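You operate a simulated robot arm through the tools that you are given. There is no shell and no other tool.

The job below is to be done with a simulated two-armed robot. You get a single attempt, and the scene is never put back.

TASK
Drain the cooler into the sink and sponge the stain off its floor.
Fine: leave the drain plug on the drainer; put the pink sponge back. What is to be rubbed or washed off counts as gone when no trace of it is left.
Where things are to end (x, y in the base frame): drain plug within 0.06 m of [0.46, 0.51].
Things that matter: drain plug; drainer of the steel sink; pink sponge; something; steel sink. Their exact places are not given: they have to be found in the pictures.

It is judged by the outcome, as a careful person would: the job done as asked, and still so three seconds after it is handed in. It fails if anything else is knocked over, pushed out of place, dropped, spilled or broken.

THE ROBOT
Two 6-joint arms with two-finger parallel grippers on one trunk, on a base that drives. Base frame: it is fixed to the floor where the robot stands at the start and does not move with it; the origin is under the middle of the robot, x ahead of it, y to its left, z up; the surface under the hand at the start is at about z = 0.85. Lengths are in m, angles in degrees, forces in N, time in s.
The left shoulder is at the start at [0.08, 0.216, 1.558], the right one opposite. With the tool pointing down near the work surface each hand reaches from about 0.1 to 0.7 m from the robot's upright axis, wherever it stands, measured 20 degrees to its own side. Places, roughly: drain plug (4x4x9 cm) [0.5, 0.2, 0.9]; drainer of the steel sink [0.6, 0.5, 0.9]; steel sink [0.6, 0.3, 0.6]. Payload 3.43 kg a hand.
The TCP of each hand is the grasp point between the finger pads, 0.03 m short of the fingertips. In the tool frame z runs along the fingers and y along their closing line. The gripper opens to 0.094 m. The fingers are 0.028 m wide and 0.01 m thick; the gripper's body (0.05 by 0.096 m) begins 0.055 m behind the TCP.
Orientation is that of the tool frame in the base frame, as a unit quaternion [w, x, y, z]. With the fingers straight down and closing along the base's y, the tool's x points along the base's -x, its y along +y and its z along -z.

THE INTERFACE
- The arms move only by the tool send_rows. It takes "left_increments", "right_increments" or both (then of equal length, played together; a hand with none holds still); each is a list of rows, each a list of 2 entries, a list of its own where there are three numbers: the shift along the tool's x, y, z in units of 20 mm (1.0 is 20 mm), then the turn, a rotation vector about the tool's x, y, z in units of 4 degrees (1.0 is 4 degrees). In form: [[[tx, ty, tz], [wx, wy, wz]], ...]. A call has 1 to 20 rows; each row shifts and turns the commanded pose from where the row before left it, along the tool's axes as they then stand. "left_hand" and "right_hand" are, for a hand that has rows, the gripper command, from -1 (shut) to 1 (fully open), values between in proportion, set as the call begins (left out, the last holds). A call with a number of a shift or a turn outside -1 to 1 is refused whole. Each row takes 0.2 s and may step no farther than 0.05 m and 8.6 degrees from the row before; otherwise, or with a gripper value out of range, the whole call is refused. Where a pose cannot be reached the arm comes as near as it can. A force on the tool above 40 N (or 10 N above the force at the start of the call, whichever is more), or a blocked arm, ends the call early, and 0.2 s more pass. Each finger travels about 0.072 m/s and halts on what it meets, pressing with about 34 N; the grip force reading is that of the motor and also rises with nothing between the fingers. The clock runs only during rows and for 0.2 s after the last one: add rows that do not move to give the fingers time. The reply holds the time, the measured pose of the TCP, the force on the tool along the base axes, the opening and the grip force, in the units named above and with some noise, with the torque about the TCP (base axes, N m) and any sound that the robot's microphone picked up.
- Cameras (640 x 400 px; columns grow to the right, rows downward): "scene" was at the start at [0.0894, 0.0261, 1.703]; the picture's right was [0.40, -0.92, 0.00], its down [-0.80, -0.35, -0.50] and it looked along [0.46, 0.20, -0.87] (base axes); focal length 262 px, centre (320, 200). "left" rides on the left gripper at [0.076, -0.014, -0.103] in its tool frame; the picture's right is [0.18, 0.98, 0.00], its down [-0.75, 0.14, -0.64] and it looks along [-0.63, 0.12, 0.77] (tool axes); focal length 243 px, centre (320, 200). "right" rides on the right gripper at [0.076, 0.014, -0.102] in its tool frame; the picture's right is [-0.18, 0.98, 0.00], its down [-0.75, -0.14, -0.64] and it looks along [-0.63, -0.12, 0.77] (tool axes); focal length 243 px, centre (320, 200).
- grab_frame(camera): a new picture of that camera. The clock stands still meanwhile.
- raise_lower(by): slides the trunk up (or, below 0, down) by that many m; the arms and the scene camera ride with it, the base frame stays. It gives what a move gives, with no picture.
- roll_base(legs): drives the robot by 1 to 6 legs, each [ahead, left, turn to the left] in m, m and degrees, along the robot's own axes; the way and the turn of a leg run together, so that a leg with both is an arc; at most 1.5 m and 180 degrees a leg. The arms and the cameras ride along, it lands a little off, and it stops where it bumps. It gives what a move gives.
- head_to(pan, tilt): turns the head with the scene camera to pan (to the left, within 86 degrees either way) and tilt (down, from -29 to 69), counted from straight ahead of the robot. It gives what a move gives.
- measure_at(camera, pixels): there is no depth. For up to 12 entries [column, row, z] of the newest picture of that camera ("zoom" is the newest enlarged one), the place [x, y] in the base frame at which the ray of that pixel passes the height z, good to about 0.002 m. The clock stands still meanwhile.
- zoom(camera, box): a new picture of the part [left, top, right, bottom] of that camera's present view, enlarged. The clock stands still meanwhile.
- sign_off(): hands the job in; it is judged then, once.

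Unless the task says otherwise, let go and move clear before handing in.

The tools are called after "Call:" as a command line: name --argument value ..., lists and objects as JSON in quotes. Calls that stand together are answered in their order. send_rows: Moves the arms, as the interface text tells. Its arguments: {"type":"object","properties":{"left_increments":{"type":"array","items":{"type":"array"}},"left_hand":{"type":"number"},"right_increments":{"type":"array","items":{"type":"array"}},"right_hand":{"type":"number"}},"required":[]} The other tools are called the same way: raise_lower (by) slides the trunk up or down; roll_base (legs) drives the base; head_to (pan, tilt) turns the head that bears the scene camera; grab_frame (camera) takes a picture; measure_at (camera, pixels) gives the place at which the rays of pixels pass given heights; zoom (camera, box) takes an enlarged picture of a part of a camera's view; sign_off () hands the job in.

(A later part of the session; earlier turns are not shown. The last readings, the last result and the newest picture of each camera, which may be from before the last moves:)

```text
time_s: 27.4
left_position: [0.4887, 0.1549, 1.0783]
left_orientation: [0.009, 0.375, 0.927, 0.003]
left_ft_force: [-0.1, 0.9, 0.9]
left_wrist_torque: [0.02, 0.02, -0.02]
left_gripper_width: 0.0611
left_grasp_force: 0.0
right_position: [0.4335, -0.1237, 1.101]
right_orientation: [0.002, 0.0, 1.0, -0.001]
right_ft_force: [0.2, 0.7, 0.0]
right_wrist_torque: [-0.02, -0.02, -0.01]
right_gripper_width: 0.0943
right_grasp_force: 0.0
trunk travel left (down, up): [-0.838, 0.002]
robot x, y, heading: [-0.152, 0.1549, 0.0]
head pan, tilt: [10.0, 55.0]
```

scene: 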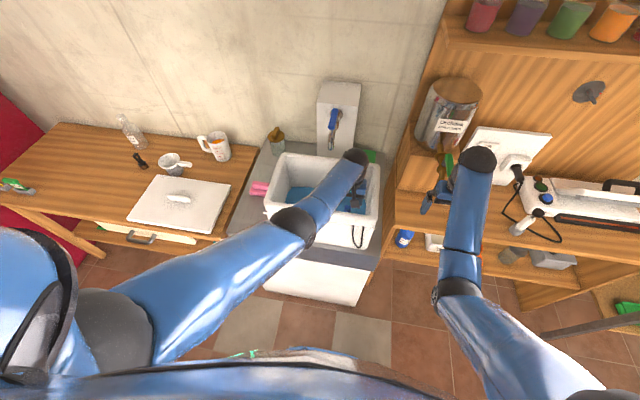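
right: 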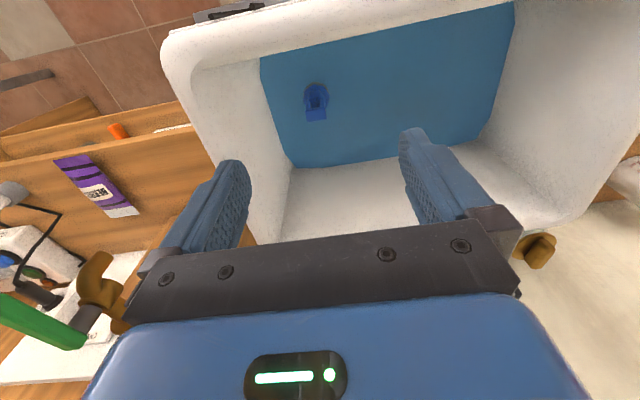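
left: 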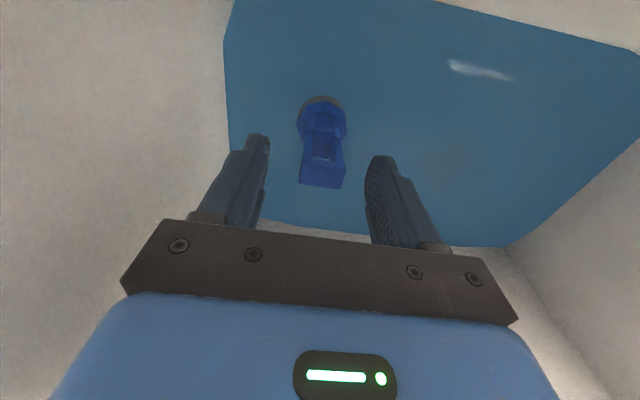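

Turning works (44° so far). Completing to 90°.

Call:
send_rows --left_increments '[[[0, 0, 0], [0, 0, 1]], [[0, 0, 0], [0, 0, 1]], [[0, 0, 0], [0, 0, 1]], [[0, 0, 0], [0, 0, 1]], [[0, 0, 0], [0, 0, 1]], [[0, 0, 0], [0, 0, 1]], [[0, 0, 0], [0, 0, 1]], [[0, 0, 0], [0, 0, 1]], [[0, 0, 0], [0, 0, 1]], [[0, 0, 0], [0, 0, 1]], [[0, 0, 0], [0, 0, 1]], [[0, 0, 0], [0, 0, 0.5]], [[0, 0, 0], [0, 0, 0]]]'

Call:
grab_frame --camera "left"

Call:
zoom --camera "scene" --box '[250, 90, 410, 250]'

```text
time_s: 30.2
left_position: [0.4875, 0.1543, 1.0785]
left_orientation: [0.007, 0.708, 0.707, 0.005]
left_ft_force: [0.2, -0.4, 0.1]
left_wrist_torque: [0.0, -0.02, 0.0]
left_gripper_width: 0.0611
left_grasp_force: 0.1
right_position: [0.4341, -0.1245, 1.1004]
right_orientation: [0.001, 0.0, 1.0, 0.0]
right_ft_force: [0.5, -0.1, 0.1]
right_wrist_torque: [0.01, -0.01, 0.02]
right_gripper_width: 0.094
right_grasp_force: 0.1
trunk travel left (down, up): [-0.838, 0.002]
robot x, y, heading: [-0.1506, 0.1484, 0.1]
head pan, tilt: [10.0, 55.0]
```

```text
taken
```

left: 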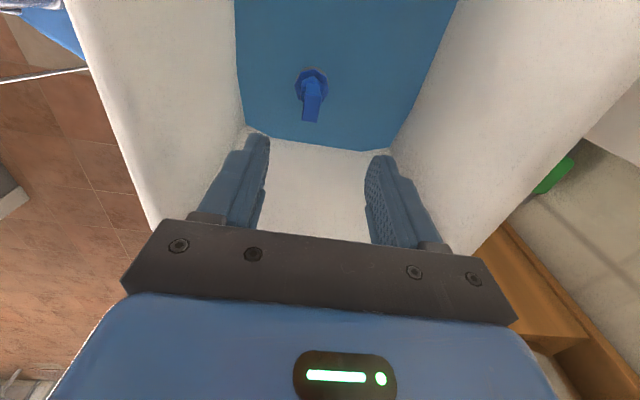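

```text
2.50 times, centred on (330, 170) of scene
```

zoom: 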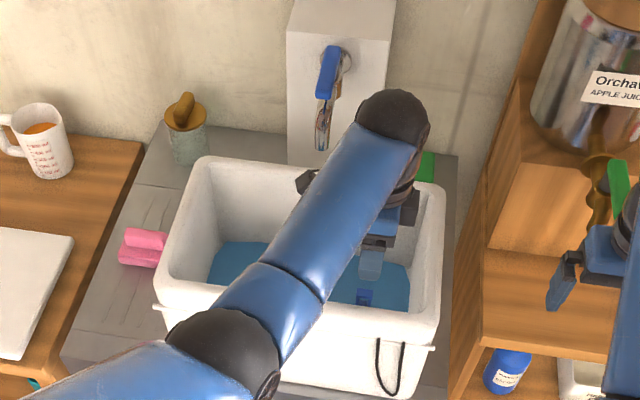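

Now the camera looks from +y; plug handle at left (311,112). Measuring it.

Call:
zoom --camera "left" --box '[280, 55, 340, 130]'

Call:
measure_at --camera "left" --pixels '[[310, 116, 0.957], [312, 80, 0.88], [238, 100, 0.93], [425, 100, 0.93], [248, 128, 0.93], [390, 150, 0.93]]'

```text
5.33 times, centred on (310, 92) of left
```

zoom: 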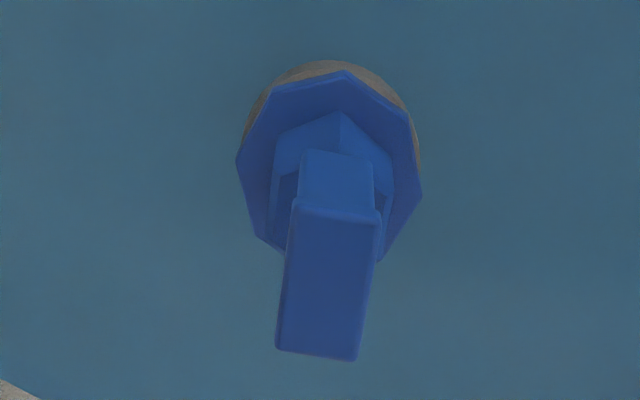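

```text
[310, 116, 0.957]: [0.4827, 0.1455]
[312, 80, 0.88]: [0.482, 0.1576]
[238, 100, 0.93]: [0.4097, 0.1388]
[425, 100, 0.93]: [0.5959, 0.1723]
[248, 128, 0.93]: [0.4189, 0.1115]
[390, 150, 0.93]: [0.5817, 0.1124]
```

Plug centre about (0.483,0.155), hand at (0.4875,0.154). Adjusting and lowering to z≈0.935.

Call:
send_rows --left_increments '[[[0.05, -0.22, 1], [0, 0, 0]], [[0, 0, 1], [0, 0, 0]], [[0, 0, 1], [0, 0, 0]], [[0, 0, 1], [0, 0, 0]], [[0, 0, 1], [0, 0, 0]], [[0, 0, 1], [0, 0, 0]], [[0, 0, 1], [0, 0, 0]], [[0, 0, 0.15], [0, 0, 0]], [[0, 0, 0], [0, 0, 0]]]'

Call:
grab_frame --camera "left"

Call:
zoom --camera "scene" --box '[250, 90, 410, 250]'

```text
time_s: 32.2
left_position: [0.4751, 0.1589, 0.9429]
left_orientation: [0.007, 0.708, 0.706, 0.005]
left_ft_force: [-0.5, 0.2, 0.2]
left_wrist_torque: [0.0, 0.01, 0.03]
left_gripper_width: 0.0612
left_grasp_force: 0.1
left hand out of reach, approached as far as the arm can: row 7
right_position: [0.4341, -0.1237, 1.101]
right_orientation: [0.001, 0.0, 1.0, 0.0]
right_ft_force: [-0.1, 0.4, 0.6]
right_wrist_torque: [-0.01, -0.02, 0.02]
right_gripper_width: 0.0941
right_grasp_force: 0.1
trunk travel left (down, up): [-0.838, 0.002]
robot x, y, heading: [-0.1518, 0.1523, 0.0]
head pan, tilt: [10.0, 55.0]
```

```text
taken
```

left: 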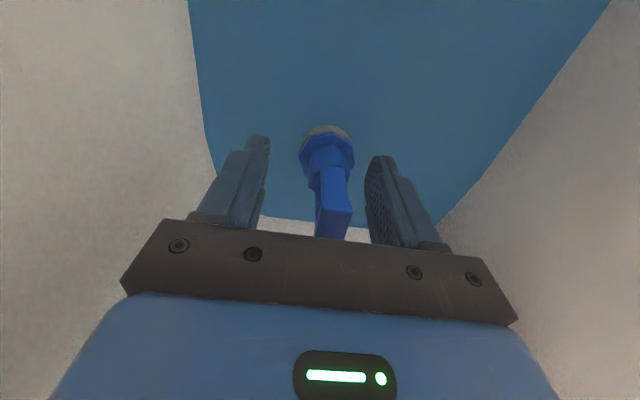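

```text
2.50 times, centred on (330, 170) of scene
```

zoom: 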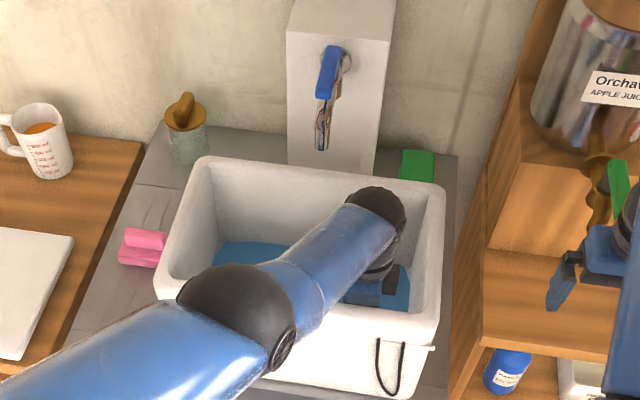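

The arm is at full reach at (0.475,0.159,0.943). I'll lower the trunk 0.02 m to gain reach, then centre on the handle.

Call:
raise_lower --by -0.02

Call:
send_rows --left_increments '[[[-0.05, 0.4, -0.5], [0, 0, 0]], [[0, 0, 0], [0, 0, 0]]]'

Call:
grab_frame --camera "left"

```text
time_s: 32.9
left_position: [0.4759, 0.1598, 0.9218]
left_orientation: [0.007, 0.707, 0.707, 0.006]
left_ft_force: [0.1, -0.5, -0.4]
left_wrist_torque: [0.0, -0.02, -0.02]
left_gripper_width: 0.0613
left_grasp_force: 0.1
right_position: [0.4317, -0.1243, 1.0812]
right_orientation: [0.001, 0.0, 1.0, 0.001]
right_ft_force: [0.3, 0.0, 0.3]
right_wrist_torque: [0.01, 0.03, 0.01]
right_gripper_width: 0.0939
right_grasp_force: 0.2
trunk travel left (down, up): [-0.818, 0.022]
robot x, y, heading: [-0.1525, 0.1507, -0.1]
head pan, tilt: [10.0, 55.0]
```

```text
time_s: 33.5
left_position: [0.4832, 0.1577, 0.9316]
left_orientation: [0.007, 0.707, 0.707, 0.005]
left_ft_force: [0.1, 0.1, 0.3]
left_wrist_torque: [0.0, -0.02, 0.02]
left_gripper_width: 0.0608
left_grasp_force: 0.1
right_position: [0.4341, -0.1234, 1.0809]
right_orientation: [0.002, 0.0, 1.0, -0.001]
right_ft_force: [-0.4, -0.8, 0.3]
right_wrist_torque: [0.01, 0.04, -0.01]
right_gripper_width: 0.0941
right_grasp_force: 0.0
trunk travel left (down, up): [-0.818, 0.022]
robot x, y, heading: [-0.1522, 0.1522, 0.0]
head pan, tilt: [10.0, 55.0]
```

```text
taken
```

left: 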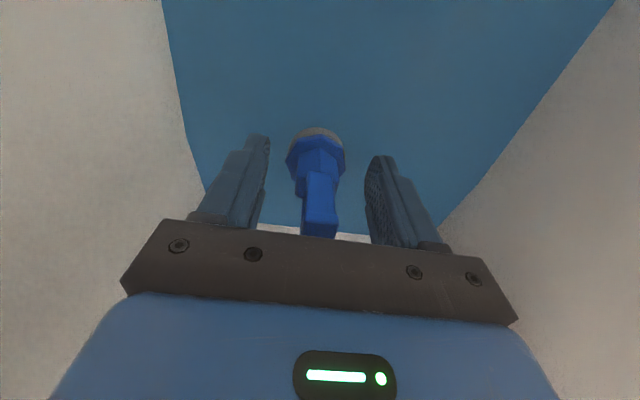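

The handle sits centred between the fingers. Closing the gripper.

Call:
send_rows --left_increments '[[[0, 0, 0], [0, 0, 0]], [[0, 0, 0], [0, 0, 0]], [[0, 0, 0], [0, 0, 0]], [[0, 0, 0], [0, 0, 0]], [[0, 0, 0], [0, 0, 0]]]' --left_hand -1

Call:
grab_frame --camera "left"

```text
time_s: 34.7
left_position: [0.4825, 0.1575, 0.9327]
left_orientation: [0.006, 0.707, 0.707, 0.005]
left_ft_force: [-4.2, 1.2, 0.0]
left_wrist_torque: [0.02, 0.32, 0.12]
left_gripper_width: 0.0359
left_grasp_force: 33.7
right_position: [0.4324, -0.1236, 1.0812]
right_orientation: [0.0, 0.0, 1.0, 0.0]
right_ft_force: [0.3, -0.6, 0.2]
right_wrist_torque: [0.0, 0.02, 0.03]
right_gripper_width: 0.0942
right_grasp_force: 0.0
trunk travel left (down, up): [-0.818, 0.022]
robot x, y, heading: [-0.1548, 0.1532, 0.1]
head pan, tilt: [10.0, 55.0]
```

```text
taken
```

left: 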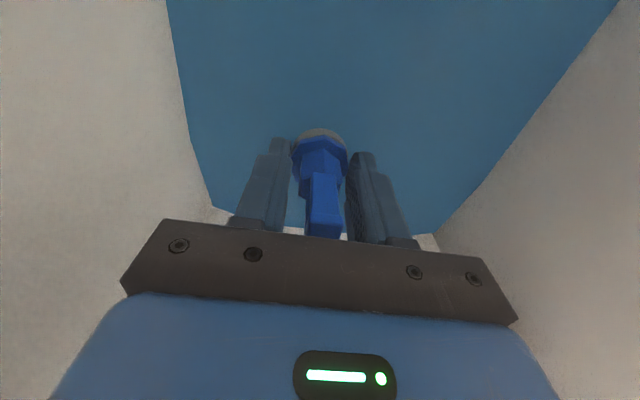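

The opening stopped at 0.036 – the tips are on the flange rather than on the handle. I'll open, go up 0.015 m and grip again.

Call:
send_rows --left_increments '[[[0, 0, 0], [0, 0, 0]], [[0, 0, 0], [0, 0, 0]], [[0, 0, -0.4], [0, 0, 0]], [[0, 0, -0.4], [0, 0, 0]], [[0, 0, 0], [0, 0, 0]]]' --left_hand 0.1

Call:
send_rows --left_increments '[[[0, 0, 0], [0, 0, 0]], [[0, 0, 0], [0, 0, 0]], [[0, 0, 0], [0, 0, 0]], [[0, 0, 0], [0, 0, 0]], [[0, 0, 0], [0, 0, 0]]]' --left_hand -1

Call:
grab_frame --camera "left"

```text
time_s: 35.9
left_position: [0.4867, 0.1563, 0.9464]
left_orientation: [0.006, 0.707, 0.707, 0.006]
left_ft_force: [0.6, 0.2, 1.1]
left_wrist_torque: [-0.03, 0.0, 0.03]
left_gripper_width: 0.0518
left_grasp_force: 0.1
left hand out of reach, approached as far as the arm can: row 4
right_position: [0.4332, -0.1234, 1.0817]
right_orientation: [0.0, 0.0, 1.0, -0.001]
right_ft_force: [0.1, -1.0, 0.3]
right_wrist_torque: [-0.04, 0.0, -0.04]
right_gripper_width: 0.094
right_grasp_force: 0.0
trunk travel left (down, up): [-0.818, 0.022]
robot x, y, heading: [-0.1494, 0.1503, -0.2]
head pan, tilt: [10.0, 55.0]
```

```text
time_s: 37.1
left_position: [0.4871, 0.1561, 0.9458]
left_orientation: [0.005, 0.707, 0.707, 0.005]
left_ft_force: [-4.7, 1.0, -1.3]
left_wrist_torque: [0.05, 0.96, 0.21]
left_gripper_width: 0.0239
left_grasp_force: 34.3
right_position: [0.4327, -0.1237, 1.0818]
right_orientation: [0.002, -0.001, 1.0, 0.0]
right_ft_force: [0.6, -0.1, -0.6]
right_wrist_torque: [-0.04, -0.03, -0.01]
right_gripper_width: 0.094
right_grasp_force: 0.1
trunk travel left (down, up): [-0.818, 0.022]
robot x, y, heading: [-0.1519, 0.1539, -0.1]
head pan, tilt: [10.0, 55.0]
```

```text
taken
```

left: 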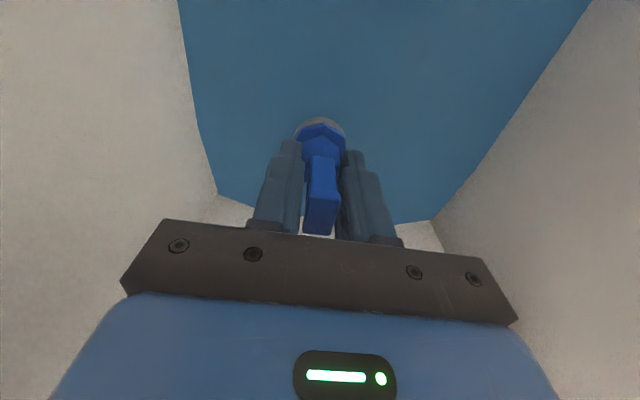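

It's gripped at 0.024 m opening (collar below the loop), force 34 N. Pulling up gently by the arm.

Call:
send_rows --left_increments '[[[0, 0, -0.3], [0, 0, 0]], [[0, 0, -0.3], [0, 0, 0]], [[0, 0, -0.3], [0, 0, 0]], [[0, 0, -0.3], [0, 0, 0]], [[0, 0, 0], [0, 0, 0]]]'

Call:
grab_frame --camera "left"

```text
time_s: 38.3
left_position: [0.4964, 0.1528, 0.9658]
left_orientation: [0.007, 0.707, 0.707, 0.006]
left_ft_force: [-3.4, 0.7, 0.6]
left_wrist_torque: [0.02, 0.21, -0.01]
left_gripper_width: 0.0237
left_grasp_force: 34.3
left hand out of reach, approached as far as the arm can: row 2, 3
right_position: [0.4324, -0.1235, 1.0823]
right_orientation: [0.0, 0.001, 1.0, 0.0]
right_ft_force: [-0.9, -0.1, -0.2]
right_wrist_torque: [0.0, -0.01, 0.03]
right_gripper_width: 0.0939
right_grasp_force: 0.0
trunk travel left (down, up): [-0.818, 0.022]
robot x, y, heading: [-0.1551, 0.1509, -0.1]
head pan, tilt: [10.0, 55.0]
```

```text
taken
```

left: 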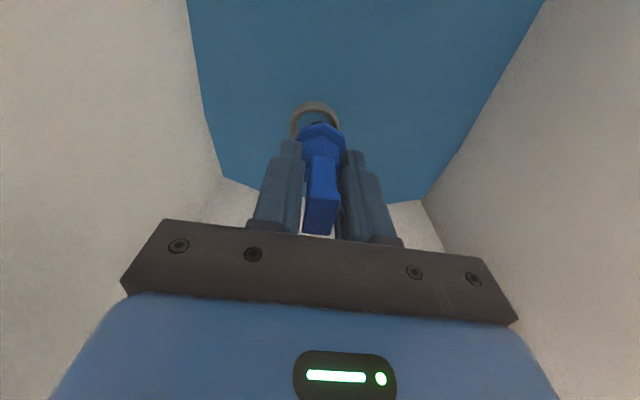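

The plug is out of its ring (ring visible at left (312,118)), still gripped at 0.0237. I'll keep lifting, correcting the x drift.

Call:
send_rows --left_increments '[[[0, -0.3, -0.5], [0, 0, 0]], [[0, -0.2, -0.5], [0, 0, 0]], [[0, 0, -0.5], [0, 0, 0]], [[0, 0, -0.5], [0, 0, 0]], [[0, 0, 0], [0, 0, 0]]]'

Call:
grab_frame --camera "left"

```text
time_s: 39.5
left_position: [0.5095, 0.1434, 0.9932]
left_orientation: [0.006, 0.707, 0.707, 0.006]
left_ft_force: [-0.3, -0.6, -0.5]
left_wrist_torque: [0.01, 0.01, 0.01]
left_gripper_width: 0.0238
left_grasp_force: 33.9
left hand out of reach, approached as far as the arm can: row 1, 2, 3, 4
right_position: [0.4327, -0.1232, 1.0814]
right_orientation: [0.0, 0.001, 1.0, 0.0]
right_ft_force: [0.3, 0.1, -0.6]
right_wrist_torque: [-0.02, 0.0, -0.01]
right_gripper_width: 0.0938
right_grasp_force: 0.1
trunk travel left (down, up): [-0.818, 0.022]
robot x, y, heading: [-0.1495, 0.1557, -0.0]
head pan, tilt: [10.0, 55.0]
```

```text
taken
```

left: 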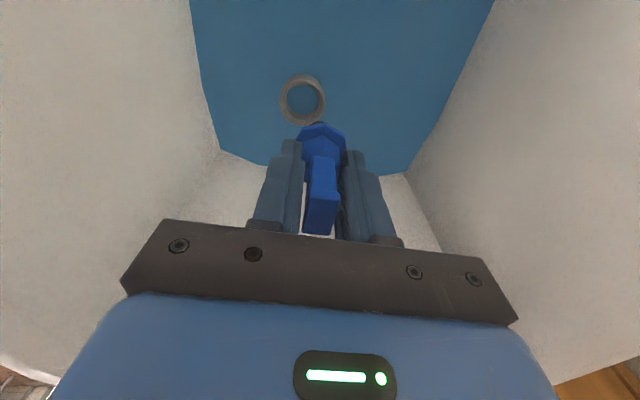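

The plug is free of the ring. The arm oddly only rises by drifting outward; I'll check its configuration in the scene view.

Call:
grab_frame --camera "scene"

Call:
zoom --camera "scene" --box '[250, 90, 410, 250]'

```text
taken
```

scene: 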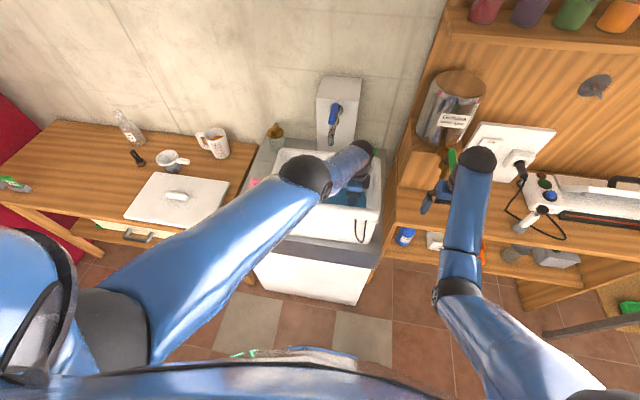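

```text
2.50 times, centred on (330, 170) of scene
```

zoom: 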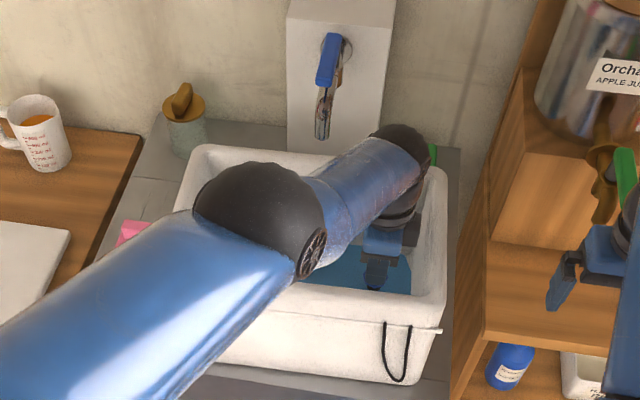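

The arm flipped to elbow-up, whose limit lets the hand rise only as it extends. So I'll lift in steps: trunk up 0.02, base back 0.04, arm up – keeping x inside 0.45–0.52.

Call:
raise_lower --by 0.02

Call:
roll_base --legs '[[-0.04, 0, 0]]'

Call:
grab_frame --camera "left"

```text
time_s: 40.2
left_position: [0.5088, 0.1445, 1.0138]
left_orientation: [0.006, 0.708, 0.706, 0.006]
left_ft_force: [0.8, -0.5, -1.5]
left_wrist_torque: [0.01, 0.01, -0.03]
left_gripper_width: 0.0237
left_grasp_force: 34.1
right_position: [0.4316, -0.1234, 1.1012]
right_orientation: [0.001, 0.0, 1.0, 0.001]
right_ft_force: [0.1, 0.0, -0.5]
right_wrist_torque: [-0.02, 0.0, 0.0]
right_gripper_width: 0.0941
right_grasp_force: 0.2
trunk travel left (down, up): [-0.838, 0.002]
robot x, y, heading: [-0.1515, 0.153, -0.1]
head pan, tilt: [10.0, 55.0]
```

```text
time_s: 41.1
left_position: [0.4782, 0.1447, 1.0078]
left_orientation: [0.002, 0.706, 0.708, 0.003]
left_ft_force: [0.7, 0.1, -1.2]
left_wrist_torque: [0.01, 0.06, -0.02]
left_gripper_width: 0.0236
left_grasp_force: 34.0
right_position: [0.4023, -0.1229, 1.0963]
right_orientation: [-0.004, 0.0, 1.0, 0.0]
right_ft_force: [1.5, 0.0, -0.1]
right_wrist_torque: [0.03, 0.08, 0.01]
right_gripper_width: 0.0942
right_grasp_force: 0.2
trunk travel left (down, up): [-0.838, 0.002]
robot x, y, heading: [-0.1911, 0.1519, 0.2]
head pan, tilt: [10.0, 55.0]
```

```text
taken
```

left: 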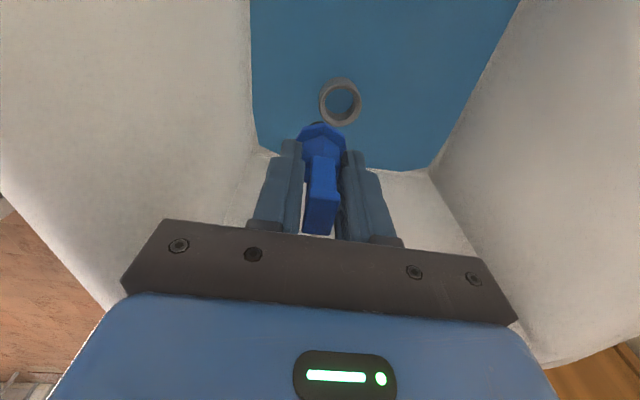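

Hand at x 0.478, z 1.008, plug held. Raising the arm 0.09 m.

Call:
send_rows --left_increments '[[[0.2, 0, -0.5], [0, 0, 0]], [[0.2, 0, -0.5], [0, 0, 0]], [[0.2, 0, -0.5], [0, 0, 0]], [[0, 0, -0.5], [0, 0, 0]], [[0, 0, -0.5], [0, 0, 0]], [[0, 0, -0.5], [0, 0, 0]], [[0, 0, 0], [0, 0, 0]]]'

Call:
grab_frame --camera "scene"

```text
time_s: 42.7
left_position: [0.494, 0.1473, 1.0634]
left_orientation: [0.005, 0.707, 0.708, 0.005]
left_ft_force: [0.6, -0.8, -0.4]
left_wrist_torque: [-0.01, -0.03, 0.01]
left_gripper_width: 0.0237
left_grasp_force: 33.8
left hand out of reach, approached as far as the arm can: row 1, 2, 3, 4, 5, 6
right_position: [0.3955, -0.1225, 1.1013]
right_orientation: [0.001, 0.0, 1.0, 0.001]
right_ft_force: [0.7, -0.1, 0.8]
right_wrist_torque: [0.0, -0.02, -0.01]
right_gripper_width: 0.0939
right_grasp_force: 0.1
trunk travel left (down, up): [-0.838, 0.002]
robot x, y, heading: [-0.1892, 0.1533, 0.0]
head pan, tilt: [10.0, 55.0]
```

```text
taken
```

scene: 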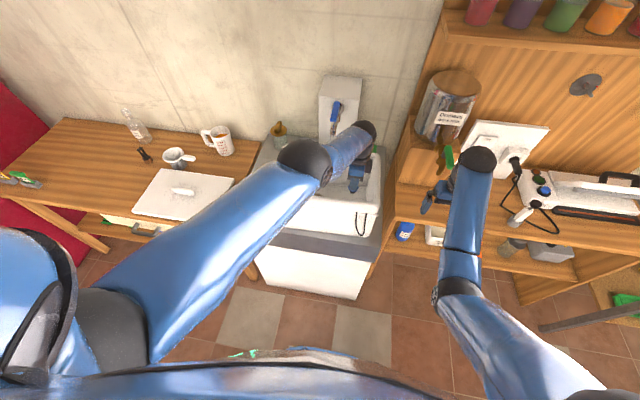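

Works. One more step: base back 0.04, arm up.

Call:
roll_base --legs '[[-0.035, 0, 0]]'

Call:
send_rows --left_increments '[[[0.1, 0, -0.5], [0, 0, 0]], [[0.1, 0, -0.5], [0, 0, 0]], [[0.1, 0, -0.5], [0, 0, 0]], [[0.1, 0, -0.5], [0, 0, 0]], [[0, 0, -0.5], [0, 0, 0]], [[0, 0, -0.5], [0, 0, 0]], [[0, 0, -0.5], [0, 0, 0]], [[0, 0, 0], [0, 0, 0]]]'

Call:
grab_frame --camera "left"

```text
time_s: 43.5
left_position: [0.4653, 0.1466, 1.0592]
left_orientation: [0.002, 0.707, 0.708, 0.003]
left_ft_force: [0.7, 0.5, -2.2]
left_wrist_torque: [0.03, 0.0, -0.03]
left_gripper_width: 0.0239
left_grasp_force: 33.8
right_position: [0.3668, -0.123, 1.0973]
right_orientation: [-0.003, 0.0, 1.0, 0.0]
right_ft_force: [1.5, -0.4, -1.6]
right_wrist_torque: [0.0, 0.03, 0.01]
right_gripper_width: 0.094
right_grasp_force: 0.1
trunk travel left (down, up): [-0.838, 0.002]
robot x, y, heading: [-0.2226, 0.1518, 0.2]
head pan, tilt: [10.0, 55.0]
```

```text
time_s: 45.3
left_position: [0.4781, 0.1478, 1.1251]
left_orientation: [0.005, 0.707, 0.708, 0.005]
left_ft_force: [1.5, -0.3, 0.4]
left_wrist_torque: [-0.01, 0.0, 0.0]
left_gripper_width: 0.0238
left_grasp_force: 33.7
left hand out of reach, approached as far as the arm can: row 1, 2, 3, 4, 5, 6
right_position: [0.359, -0.1235, 1.1016]
right_orientation: [0.0, 0.0, 1.0, 0.0]
right_ft_force: [-0.7, 0.1, 0.3]
right_wrist_torque: [0.0, -0.01, 0.01]
right_gripper_width: 0.0941
right_grasp_force: 0.1
trunk travel left (down, up): [-0.838, 0.002]
robot x, y, heading: [-0.2256, 0.1521, -0.2]
head pan, tilt: [10.0, 55.0]
```

```text
taken
```

left: 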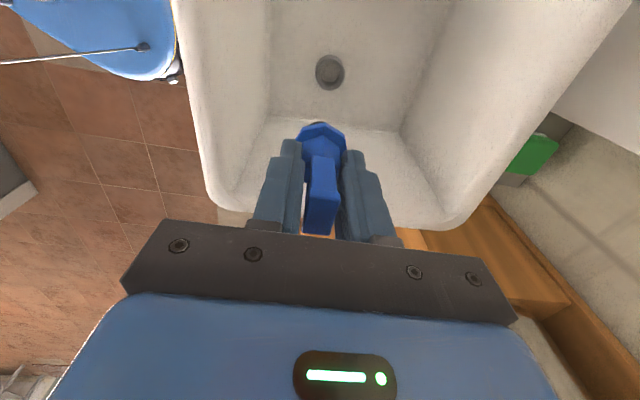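

The water is already draining away (floor bare at left (330,70)). The plug's lower end is still about 1.046, so one more step up to ≥1.17.

Call:
roll_base --legs '[[-0.03, 0, 0]]'

Call:
send_rows --left_increments '[[[0.1, 0, -0.5], [0, 0, 0]], [[0.1, 0, -0.5], [0, 0, 0]], [[0.1, 0, -0.5], [0, 0, 0]], [[0.1, 0, -0.5], [0, 0, 0]], [[0, 0, -0.5], [0, 0, 0]], [[0, 0, -0.5], [0, 0, 0]], [[0, 0, 0], [0, 0, 0]]]'

Call:
grab_frame --camera "left"

Call:
grab_frame --camera "scene"

```text
time_s: 46.2
left_position: [0.4548, 0.1482, 1.1207]
left_orientation: [0.002, 0.706, 0.708, 0.002]
left_ft_force: [0.4, -0.2, -1.6]
left_wrist_torque: [0.01, 0.03, -0.03]
left_gripper_width: 0.0239
left_grasp_force: 34.3
right_position: [0.3364, -0.1232, 1.0983]
right_orientation: [-0.002, 0.0, 1.0, -0.001]
right_ft_force: [0.4, 0.3, -0.2]
right_wrist_torque: [0.03, 0.04, 0.0]
right_gripper_width: 0.094
right_grasp_force: 0.0
trunk travel left (down, up): [-0.838, 0.002]
robot x, y, heading: [-0.2522, 0.1493, -0.1]
head pan, tilt: [10.0, 55.0]
```

```text
time_s: 47.8
left_position: [0.4651, 0.1525, 1.1818]
left_orientation: [0.003, 0.706, 0.709, 0.005]
left_ft_force: [0.7, 0.9, -2.0]
left_wrist_torque: [-0.01, 0.0, -0.01]
left_gripper_width: 0.0238
left_grasp_force: 34.1
left hand out of reach, approached as far as the arm can: row 1, 3, 5
right_position: [0.3314, -0.1226, 1.1014]
right_orientation: [0.0, 0.0, 1.0, 0.0]
right_ft_force: [-0.1, -0.3, -1.4]
right_wrist_torque: [0.01, -0.02, 0.01]
right_gripper_width: 0.0939
right_grasp_force: 0.1
trunk travel left (down, up): [-0.838, 0.002]
robot x, y, heading: [-0.2521, 0.154, 0.1]
head pan, tilt: [10.0, 55.0]
```

```text
taken
```

left: 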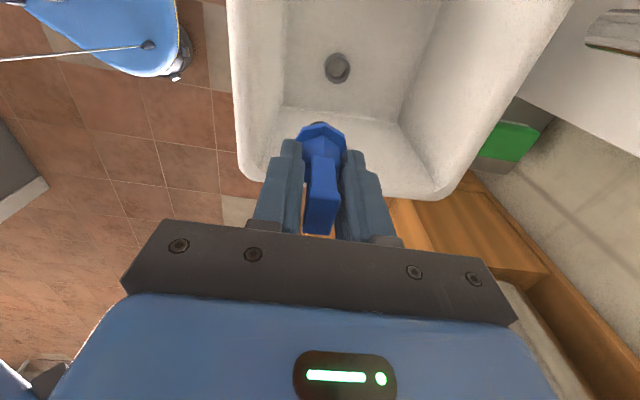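

```text
taken
```

scene: 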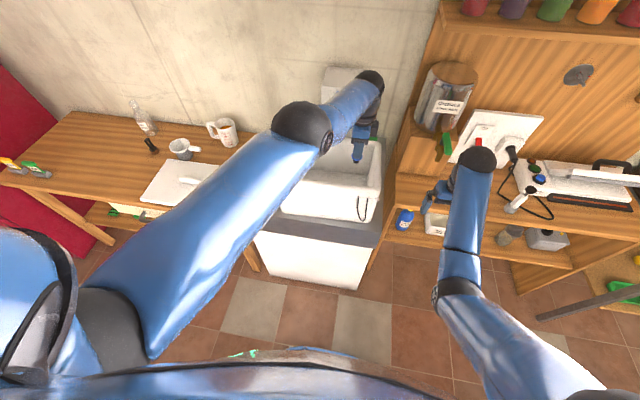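

z 1.182, so the plug's lower end is about 0.04 above the rim. Moving left (+y) halfway first, checking height.

Call:
send_rows --left_increments '[[[1, 0, 0], [0, 0, 0]], [[1, 0, 0], [0, 0, 0]], [[1, 0, 0], [0, 0, 0]], [[1, 0, 0], [0, 0, 0]], [[1, 0, 0], [0, 0, 0]], [[1, 0, 0], [0, 0, 0]], [[1, 0, 0], [0, 0, 0]], [[0, 0, 0], [0, 0, 0]]]'

Call:
grab_frame --camera "left"

```text
time_s: 49.6
left_position: [0.4939, 0.2848, 1.1749]
left_orientation: [0.003, 0.706, 0.708, 0.004]
left_ft_force: [-0.4, -0.9, -0.6]
left_wrist_torque: [-0.03, 0.01, 0.0]
left_gripper_width: 0.0236
left_grasp_force: 34.0
left hand out of reach, approached as far as the arm can: row 1, 2, 3, 4, 5, 6, 7
right_position: [0.331, -0.1231, 1.1021]
right_orientation: [0.001, 0.0, 1.0, 0.0]
right_ft_force: [-0.1, 1.0, 0.1]
right_wrist_torque: [0.01, -0.03, -0.01]
right_gripper_width: 0.0943
right_grasp_force: 0.0
trunk travel left (down, up): [-0.838, 0.002]
robot x, y, heading: [-0.2541, 0.1541, 0.1]
head pan, tilt: [10.0, 55.0]
```

```text
taken
```

left: 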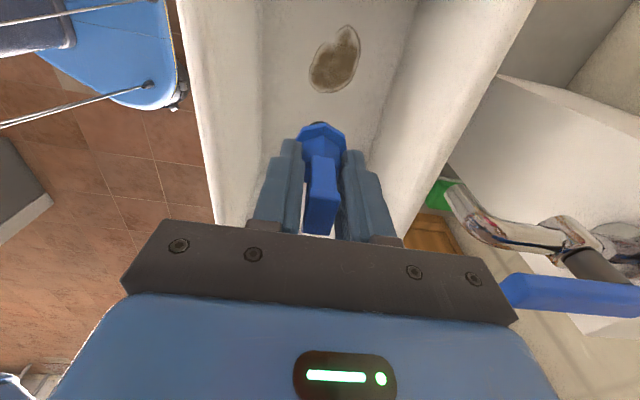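

The stain is visible at left (335,60). Measuring it, then going on across the left rim (z 1.175 OK), with x corrected back a bit.

Call:
measure_at --camera "left" --pixels '[[335, 60, 0.875], [350, 28, 0.875], [325, 90, 0.875], [310, 75, 0.875], [360, 50, 0.875], [255, 120, 0.875], [385, 100, 0.875]]'

Call:
send_rows --left_increments '[[[1, -0.1, -0.1], [0, 0, 0]], [[1, -0.1, -0.1], [0, 0, 0]], [[1, -0.1, 0], [0, 0, 0]], [[1, -0.1, 0], [0, 0, 0]], [[1, -0.1, 0], [0, 0, 0]], [[1, -0.1, 0], [0, 0, 0]], [[0, 0, 0], [0, 0, 0]]]'

Call:
grab_frame --camera "left"

```text
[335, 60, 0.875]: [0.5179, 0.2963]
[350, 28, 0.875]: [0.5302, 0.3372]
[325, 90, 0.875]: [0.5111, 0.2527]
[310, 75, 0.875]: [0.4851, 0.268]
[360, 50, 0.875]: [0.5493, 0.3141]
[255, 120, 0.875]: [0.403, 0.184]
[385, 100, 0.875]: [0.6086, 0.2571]
```

```text
time_s: 51.2
left_position: [0.4983, 0.4033, 1.1778]
left_orientation: [0.004, 0.707, 0.708, 0.004]
left_ft_force: [0.6, -0.6, 0.4]
left_wrist_torque: [0.01, -0.01, -0.02]
left_gripper_width: 0.0238
left_grasp_force: 34.0
left hand out of reach, approached as far as the arm can: row 1, 2, 4, 6
right_position: [0.3309, -0.1235, 1.1011]
right_orientation: [0.001, 0.0, 1.0, -0.001]
right_ft_force: [-0.6, 0.4, -0.5]
right_wrist_torque: [-0.01, 0.01, -0.01]
right_gripper_width: 0.0938
right_grasp_force: 0.2
trunk travel left (down, up): [-0.838, 0.002]
robot x, y, heading: [-0.2527, 0.1474, 0.3]
head pan, tilt: [10.0, 55.0]
```

```text
taken
```

left: 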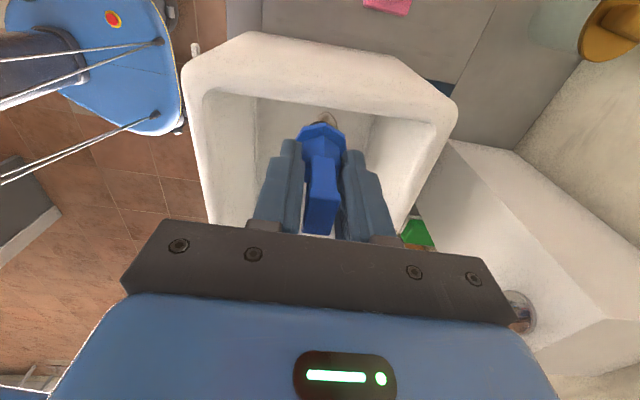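

Stain spans about x 0.485–0.55, y 0.253–0.337. Moving on over the drainer to y≈0.51 and then easing back in x while lowering.

Call:
send_rows --left_increments '[[[1, 0, 0], [0, 0, 0]], [[1, 0, 0], [0, 0, 0]], [[1, 0, 0], [0, 0, 0]], [[1, 0, 0], [0, 0, 0]], [[1, 0, 0], [0, 0, 0]], [[0.4, 0, 0], [0, 0, 0]], [[0, -0.3, 0.7], [0, 0, 0]], [[0, -0.3, 0.7], [0, 0, 0]], [[0, -0.4, 0.7], [0, 0, 0]], [[0, -0.4, 0.7], [0, 0, 0]], [[0, -0.4, 0.7], [0, 0, 0]], [[0, 0, 0], [0, 0, 0]]]'

Call:
grab_frame --camera "left"

Call:
grab_frame --camera "scene"

```text
time_s: 53.8
left_position: [0.4522, 0.51, 1.1075]
left_orientation: [0.005, 0.707, 0.707, 0.004]
left_ft_force: [0.2, -0.1, -0.9]
left_wrist_torque: [0.0, 0.01, 0.0]
left_gripper_width: 0.0239
left_grasp_force: 33.9
left hand out of reach, approached as far as the arm can: row 3, 5
right_position: [0.3307, -0.1226, 1.1013]
right_orientation: [0.002, 0.0, 1.0, -0.001]
right_ft_force: [0.7, 0.1, 0.6]
right_wrist_torque: [0.02, -0.02, 0.03]
right_gripper_width: 0.094
right_grasp_force: 0.1
trunk travel left (down, up): [-0.838, 0.002]
robot x, y, heading: [-0.2566, 0.1501, 0.2]
head pan, tilt: [10.0, 55.0]
```

```text
taken
```

left: 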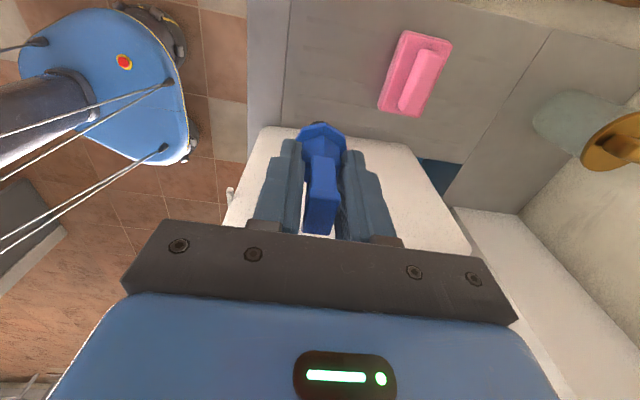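

```text
taken
```

scene: 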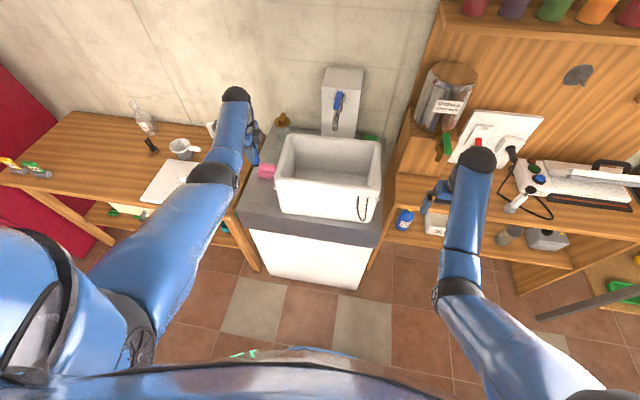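

Lowering from here exceeds arm reach, so I'll use the trunk. First check what lies under the right hand, since it comes down too.

Call:
grab_frame --camera "right"

Call:
zoom --camera "scene" --box '[360, 100, 560, 300]'

```text
taken
```

right: 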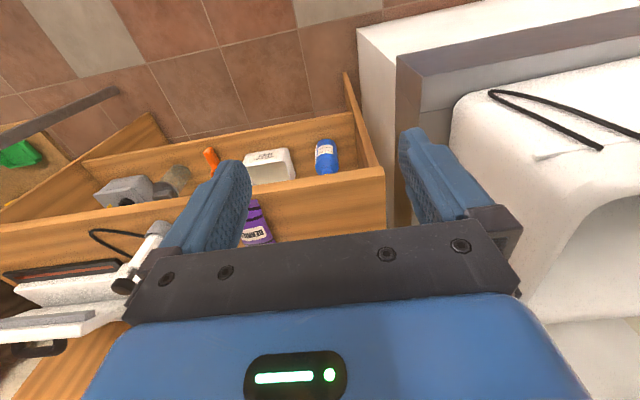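

```text
2.00 times, centred on (460, 200) of scene
```

zoom: 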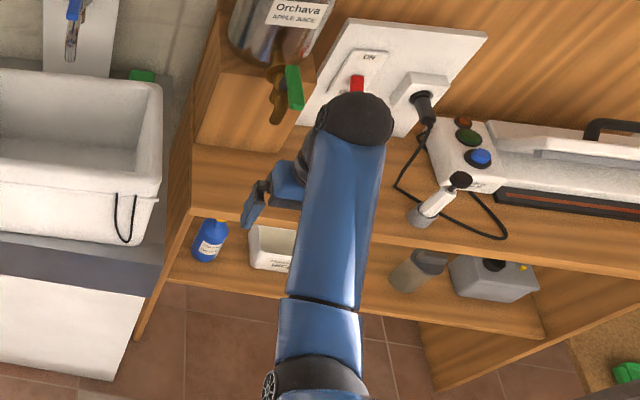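

Below the right hand there is only the worktop edge and lower shelf, with clearance. Lowering the trunk 0.1 m.

Call:
raise_lower --by -0.1

Call:
grab_frame --camera "left"

Call:
grab_frame --camera "scene"

Call:
grab_frame --camera "right"

```text
time_s: 55.1
left_position: [0.453, 0.5095, 1.007]
left_orientation: [0.005, 0.707, 0.707, 0.004]
left_ft_force: [-0.1, 0.4, -0.3]
left_wrist_torque: [0.0, 0.0, 0.0]
left_gripper_width: 0.0239
left_grasp_force: 33.7
right_position: [0.3313, -0.1227, 1.0009]
right_orientation: [0.001, 0.0, 1.0, -0.001]
right_ft_force: [0.1, -0.5, -0.1]
right_wrist_torque: [0.0, 0.03, 0.02]
right_gripper_width: 0.0939
right_grasp_force: 0.0
trunk travel left (down, up): [-0.738, 0.102]
robot x, y, heading: [-0.2547, 0.1509, -0.0]
head pan, tilt: [10.0, 55.0]
```

```text
taken
```

left: 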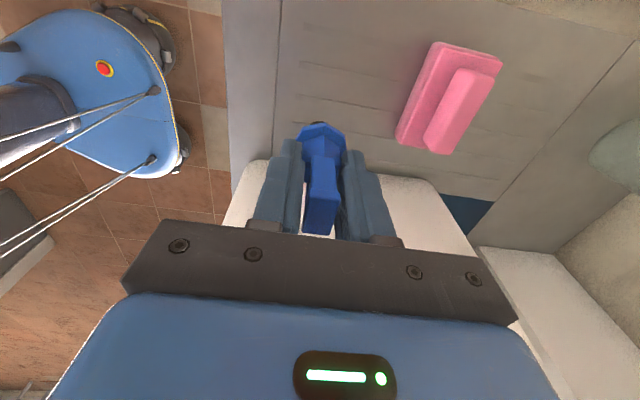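

```text
taken
```

scene: 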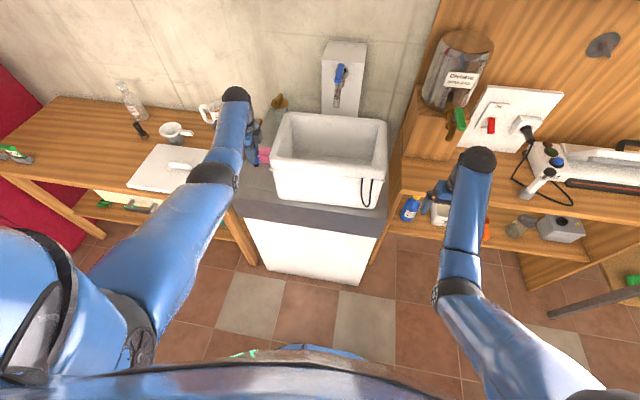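

```text
taken
```

right: 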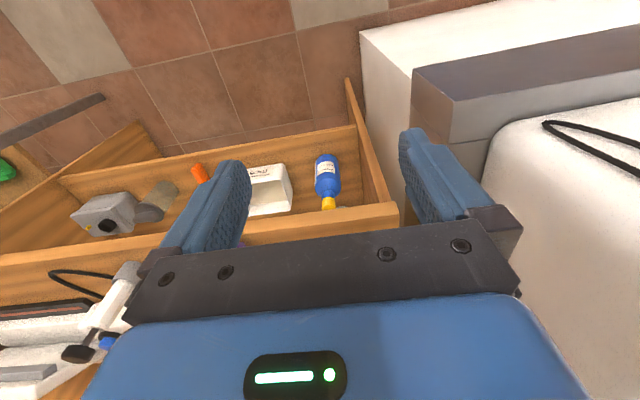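

Clear. Lowering 0.055 m more brings the plug's lower end to about 0.873.

Call:
raise_lower --by -0.055

Call:
grab_frame --camera "left"

Call:
zoom --camera "scene" --box '[220, 80, 320, 180]'

```text
time_s: 56.0
left_position: [0.4532, 0.5096, 0.953]
left_orientation: [0.006, 0.707, 0.708, 0.005]
left_ft_force: [0.4, -0.3, 0.3]
left_wrist_torque: [-0.02, -0.01, 0.02]
left_gripper_width: 0.024
left_grasp_force: 34.1
right_position: [0.3301, -0.122, 0.9464]
right_orientation: [0.001, 0.0, 1.0, 0.0]
right_ft_force: [0.2, -0.5, -0.4]
right_wrist_torque: [-0.05, -0.02, -0.04]
right_gripper_width: 0.0942
right_grasp_force: 0.0
trunk travel left (down, up): [-0.683, 0.157]
robot x, y, heading: [-0.2561, 0.1501, 0.1]
head pan, tilt: [10.0, 55.0]
```

```text
taken
```

left: 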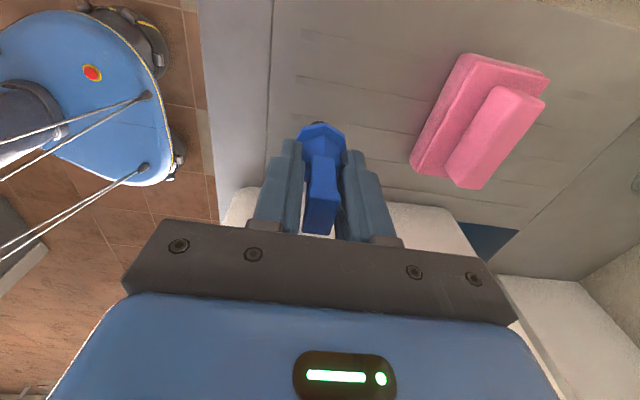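

```text
4.00 times, centred on (270, 130) of scene
```

zoom: 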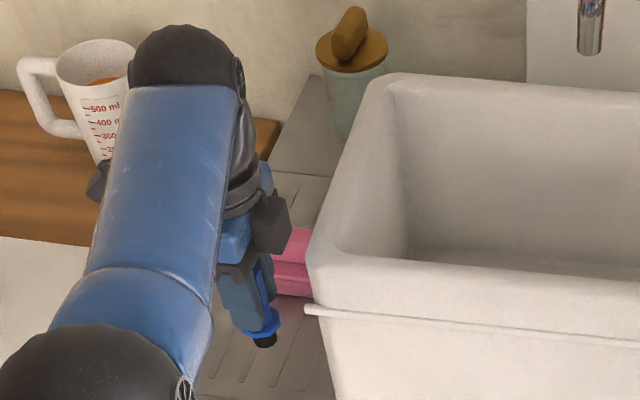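

The plug's black lower end (zoom (263,341)) is still above the drainer. Lowering by the arm in small steps to feel the contact.

Call:
send_rows --left_increments '[[[0, 0.2, 0.25], [0, 0, 0]], [[0, 0.1, 0.25], [0, 0, 0]], [[0, 0, 0.2], [0, 0, 0]], [[0, 0, 0], [0, 0, 0]]]'

Call:
grab_frame --camera "left"

```text
time_s: 57.0
left_position: [0.4606, 0.5088, 0.9387]
left_orientation: [0.005, 0.706, 0.708, 0.005]
left_ft_force: [0.9, -0.8, -0.8]
left_wrist_torque: [0.0, 0.01, 0.01]
left_gripper_width: 0.0238
left_grasp_force: 34.2
right_position: [0.331, -0.1226, 0.9462]
right_orientation: [0.001, 0.0, 1.0, 0.0]
right_ft_force: [0.1, 0.1, 0.6]
right_wrist_torque: [0.02, 0.01, 0.0]
right_gripper_width: 0.0941
right_grasp_force: 0.1
trunk travel left (down, up): [-0.683, 0.157]
robot x, y, heading: [-0.2562, 0.1516, 0.1]
head pan, tilt: [10.0, 55.0]
```

```text
taken
```

left: 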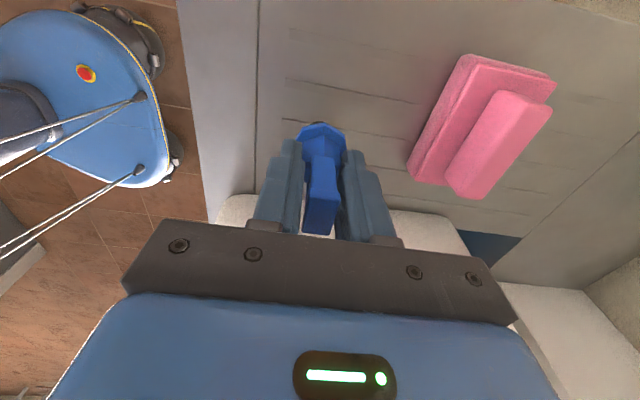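

No contact yet at z 0.939. Continuing down in 4 mm steps.

Call:
send_rows --left_increments '[[[0, 0, 0.2], [0, 0, 0]], [[0, 0, 0.2], [0, 0, 0]], [[0, 0, 0], [0, 0, 0]]]'

```text
time_s: 57.9
left_position: [0.4596, 0.5088, 0.9305]
left_orientation: [0.004, 0.706, 0.708, 0.004]
left_ft_force: [0.7, -0.3, -0.3]
left_wrist_torque: [0.02, 0.04, 0.0]
left_gripper_width: 0.0238
left_grasp_force: 34.4
right_position: [0.3305, -0.1224, 0.9452]
right_orientation: [0.001, 0.0, 1.0, 0.0]
right_ft_force: [-1.1, 0.1, 0.4]
right_wrist_torque: [-0.02, 0.02, 0.02]
right_gripper_width: 0.0942
right_grasp_force: 0.1
trunk travel left (down, up): [-0.683, 0.157]
robot x, y, heading: [-0.2544, 0.1531, 0.1]
head pan, tilt: [10.0, 55.0]
```

Call:
send_rows --left_increments '[[[0, 0, 0.2], [0, 0, 0]], [[0, 0, 0.2], [0, 0, 0]], [[0, 0, 0], [0, 0, 0]]]'

Call:
zoom --camera "scene" --box '[240, 130, 300, 170]'

```text
time_s: 58.6
left_position: [0.4599, 0.5086, 0.9231]
left_orientation: [0.005, 0.707, 0.708, 0.005]
left_ft_force: [0.5, -0.4, 0.3]
left_wrist_torque: [0.04, 0.01, -0.03]
left_gripper_width: 0.0237
left_grasp_force: 33.2
right_position: [0.3304, -0.1222, 0.9476]
right_orientation: [0.0, 0.0, 1.0, 0.0]
right_ft_force: [0.5, 0.4, 0.4]
right_wrist_torque: [-0.02, 0.01, 0.0]
right_gripper_width: 0.0942
right_grasp_force: 0.1
trunk travel left (down, up): [-0.683, 0.157]
robot x, y, heading: [-0.2523, 0.1562, 0.0]
head pan, tilt: [10.0, 55.0]
```

```text
10.00 times, centred on (270, 150) of scene
```

zoom: 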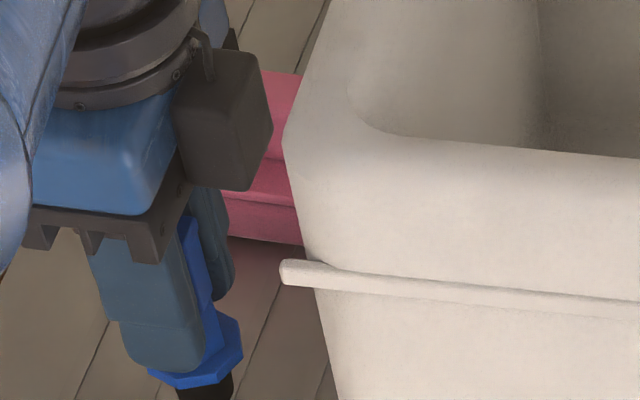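

Still hanging free; the dark box on the hand is near the cooler's rim (zoom (260,185) vs (285,140)), so I shift 1 cm away from the cooler and keep lowering.

Call:
send_rows --left_increments '[[[0.5, 0, 0], [0, 0, 0]], [[0, 0, 0.2], [0, 0, 0]], [[0, 0, 0.2], [0, 0, 0]], [[0, 0, 0], [0, 0, 0]]]'

Call:
zoom --camera "scene" --box '[240, 140, 300, 180]'

```text
time_s: 59.6
left_position: [0.4555, 0.519, 0.9178]
left_orientation: [0.005, 0.707, 0.708, 0.004]
left_ft_force: [-0.5, 0.5, -1.4]
left_wrist_torque: [0.02, 0.0, -0.01]
left_gripper_width: 0.0239
left_grasp_force: 33.9
left hand out of reach, approached as far as the arm can: row 2
right_position: [0.3305, -0.1234, 0.9455]
right_orientation: [0.0, -0.001, 1.0, 0.001]
right_ft_force: [-0.2, 0.4, -0.5]
right_wrist_torque: [-0.02, 0.0, 0.02]
right_gripper_width: 0.0941
right_grasp_force: 0.1
trunk travel left (down, up): [-0.683, 0.157]
robot x, y, heading: [-0.2511, 0.1505, 0.2]
head pan, tilt: [10.0, 55.0]
```

```text
10.00 times, centred on (270, 160) of scene
```

zoom: 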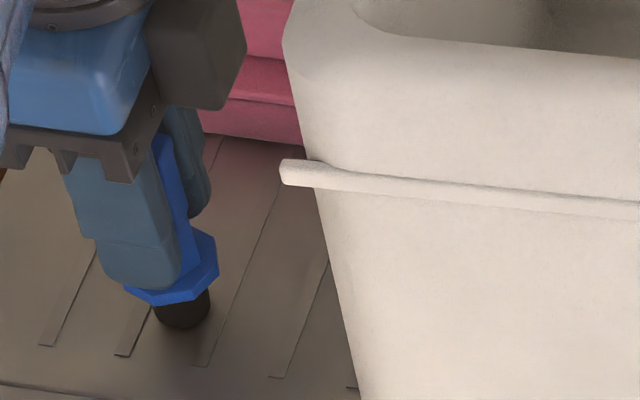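

Call:
measure_at --camera "zoom" --pixels '[[182, 322, 0.83], [182, 322, 0.85], [182, 322, 0.87], [190, 240, 0.88], [190, 240, 0.9]]'

Call:
send_rows --left_increments '[[[0, 0.2, 0.2], [0, 0, 0]], [[0, 0, 0.2], [0, 0, 0]], [[0, 0, 0], [0, 0, 0]]]'

```text
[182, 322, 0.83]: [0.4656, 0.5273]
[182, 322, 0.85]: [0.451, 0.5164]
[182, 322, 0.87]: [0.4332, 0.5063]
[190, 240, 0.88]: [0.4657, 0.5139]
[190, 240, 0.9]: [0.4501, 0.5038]
```

```text
time_s: 60.5
left_position: [0.4544, 0.518, 0.9144]
left_orientation: [0.006, 0.706, 0.708, 0.007]
left_ft_force: [3.3, 0.7, 7.6]
left_wrist_torque: [0.05, -0.08, -0.03]
left_gripper_width: 0.0238
left_grasp_force: 33.7
left hand out of reach, approached as far as the arm can: row 1
right_position: [0.3317, -0.1234, 0.9476]
right_orientation: [0.001, 0.0, 1.0, 0.0]
right_ft_force: [0.6, 0.4, -0.1]
right_wrist_torque: [0.01, 0.01, 0.01]
right_gripper_width: 0.0942
right_grasp_force: 0.1
trunk travel left (down, up): [-0.683, 0.157]
robot x, y, heading: [-0.2567, 0.1549, -0.1]
head pan, tilt: [10.0, 55.0]
```

Contact: 7.6 N at z 0.914. Releasing the plug by opening the fingers moderately.

Call:
send_rows --left_increments '[[[0, 0, 0], [0, 0, 0]], [[0, 0, 0], [0, 0, 0]], [[0, 0, 0], [0, 0, 0]], [[0, 0, 0], [0, 0, 0]]]' --left_hand 0.2

Call:
zoom --camera "scene" --box '[240, 140, 300, 180]'

Call:
grab_frame --camera "left"

```text
time_s: 61.5
left_position: [0.4532, 0.5194, 0.9141]
left_orientation: [0.006, 0.707, 0.707, 0.005]
left_ft_force: [0.0, 0.4, 0.9]
left_wrist_torque: [-0.01, 0.02, -0.05]
left_gripper_width: 0.0565
left_grasp_force: 0.1
right_position: [0.3303, -0.1241, 0.9478]
right_orientation: [0.0, -0.001, 1.0, 0.0]
right_ft_force: [0.4, -0.4, 0.6]
right_wrist_torque: [-0.03, -0.03, -0.01]
right_gripper_width: 0.0938
right_grasp_force: 0.0
trunk travel left (down, up): [-0.683, 0.157]
robot x, y, heading: [-0.2585, 0.1486, 0.0]
head pan, tilt: [10.0, 55.0]
```

```text
10.00 times, centred on (270, 160) of scene
```

zoom: 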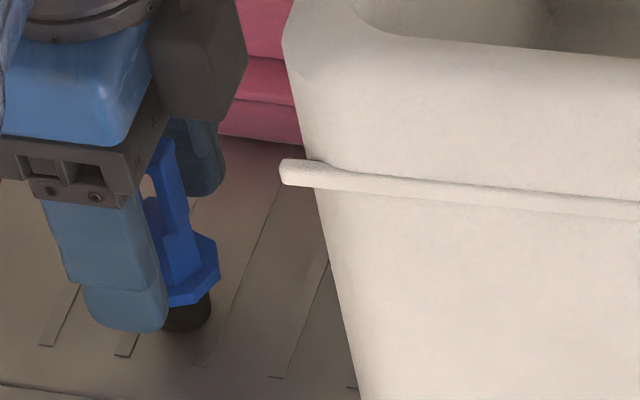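

```text
taken
```

left: 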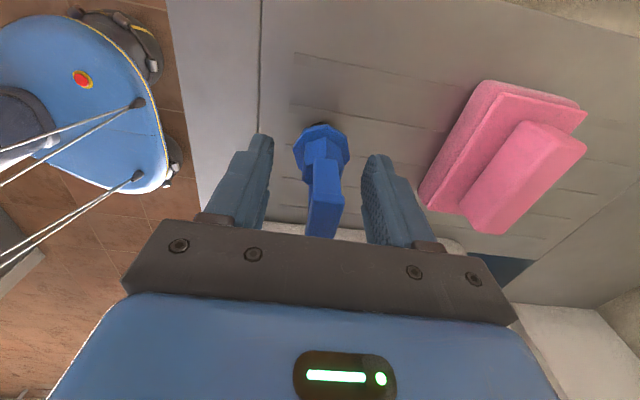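

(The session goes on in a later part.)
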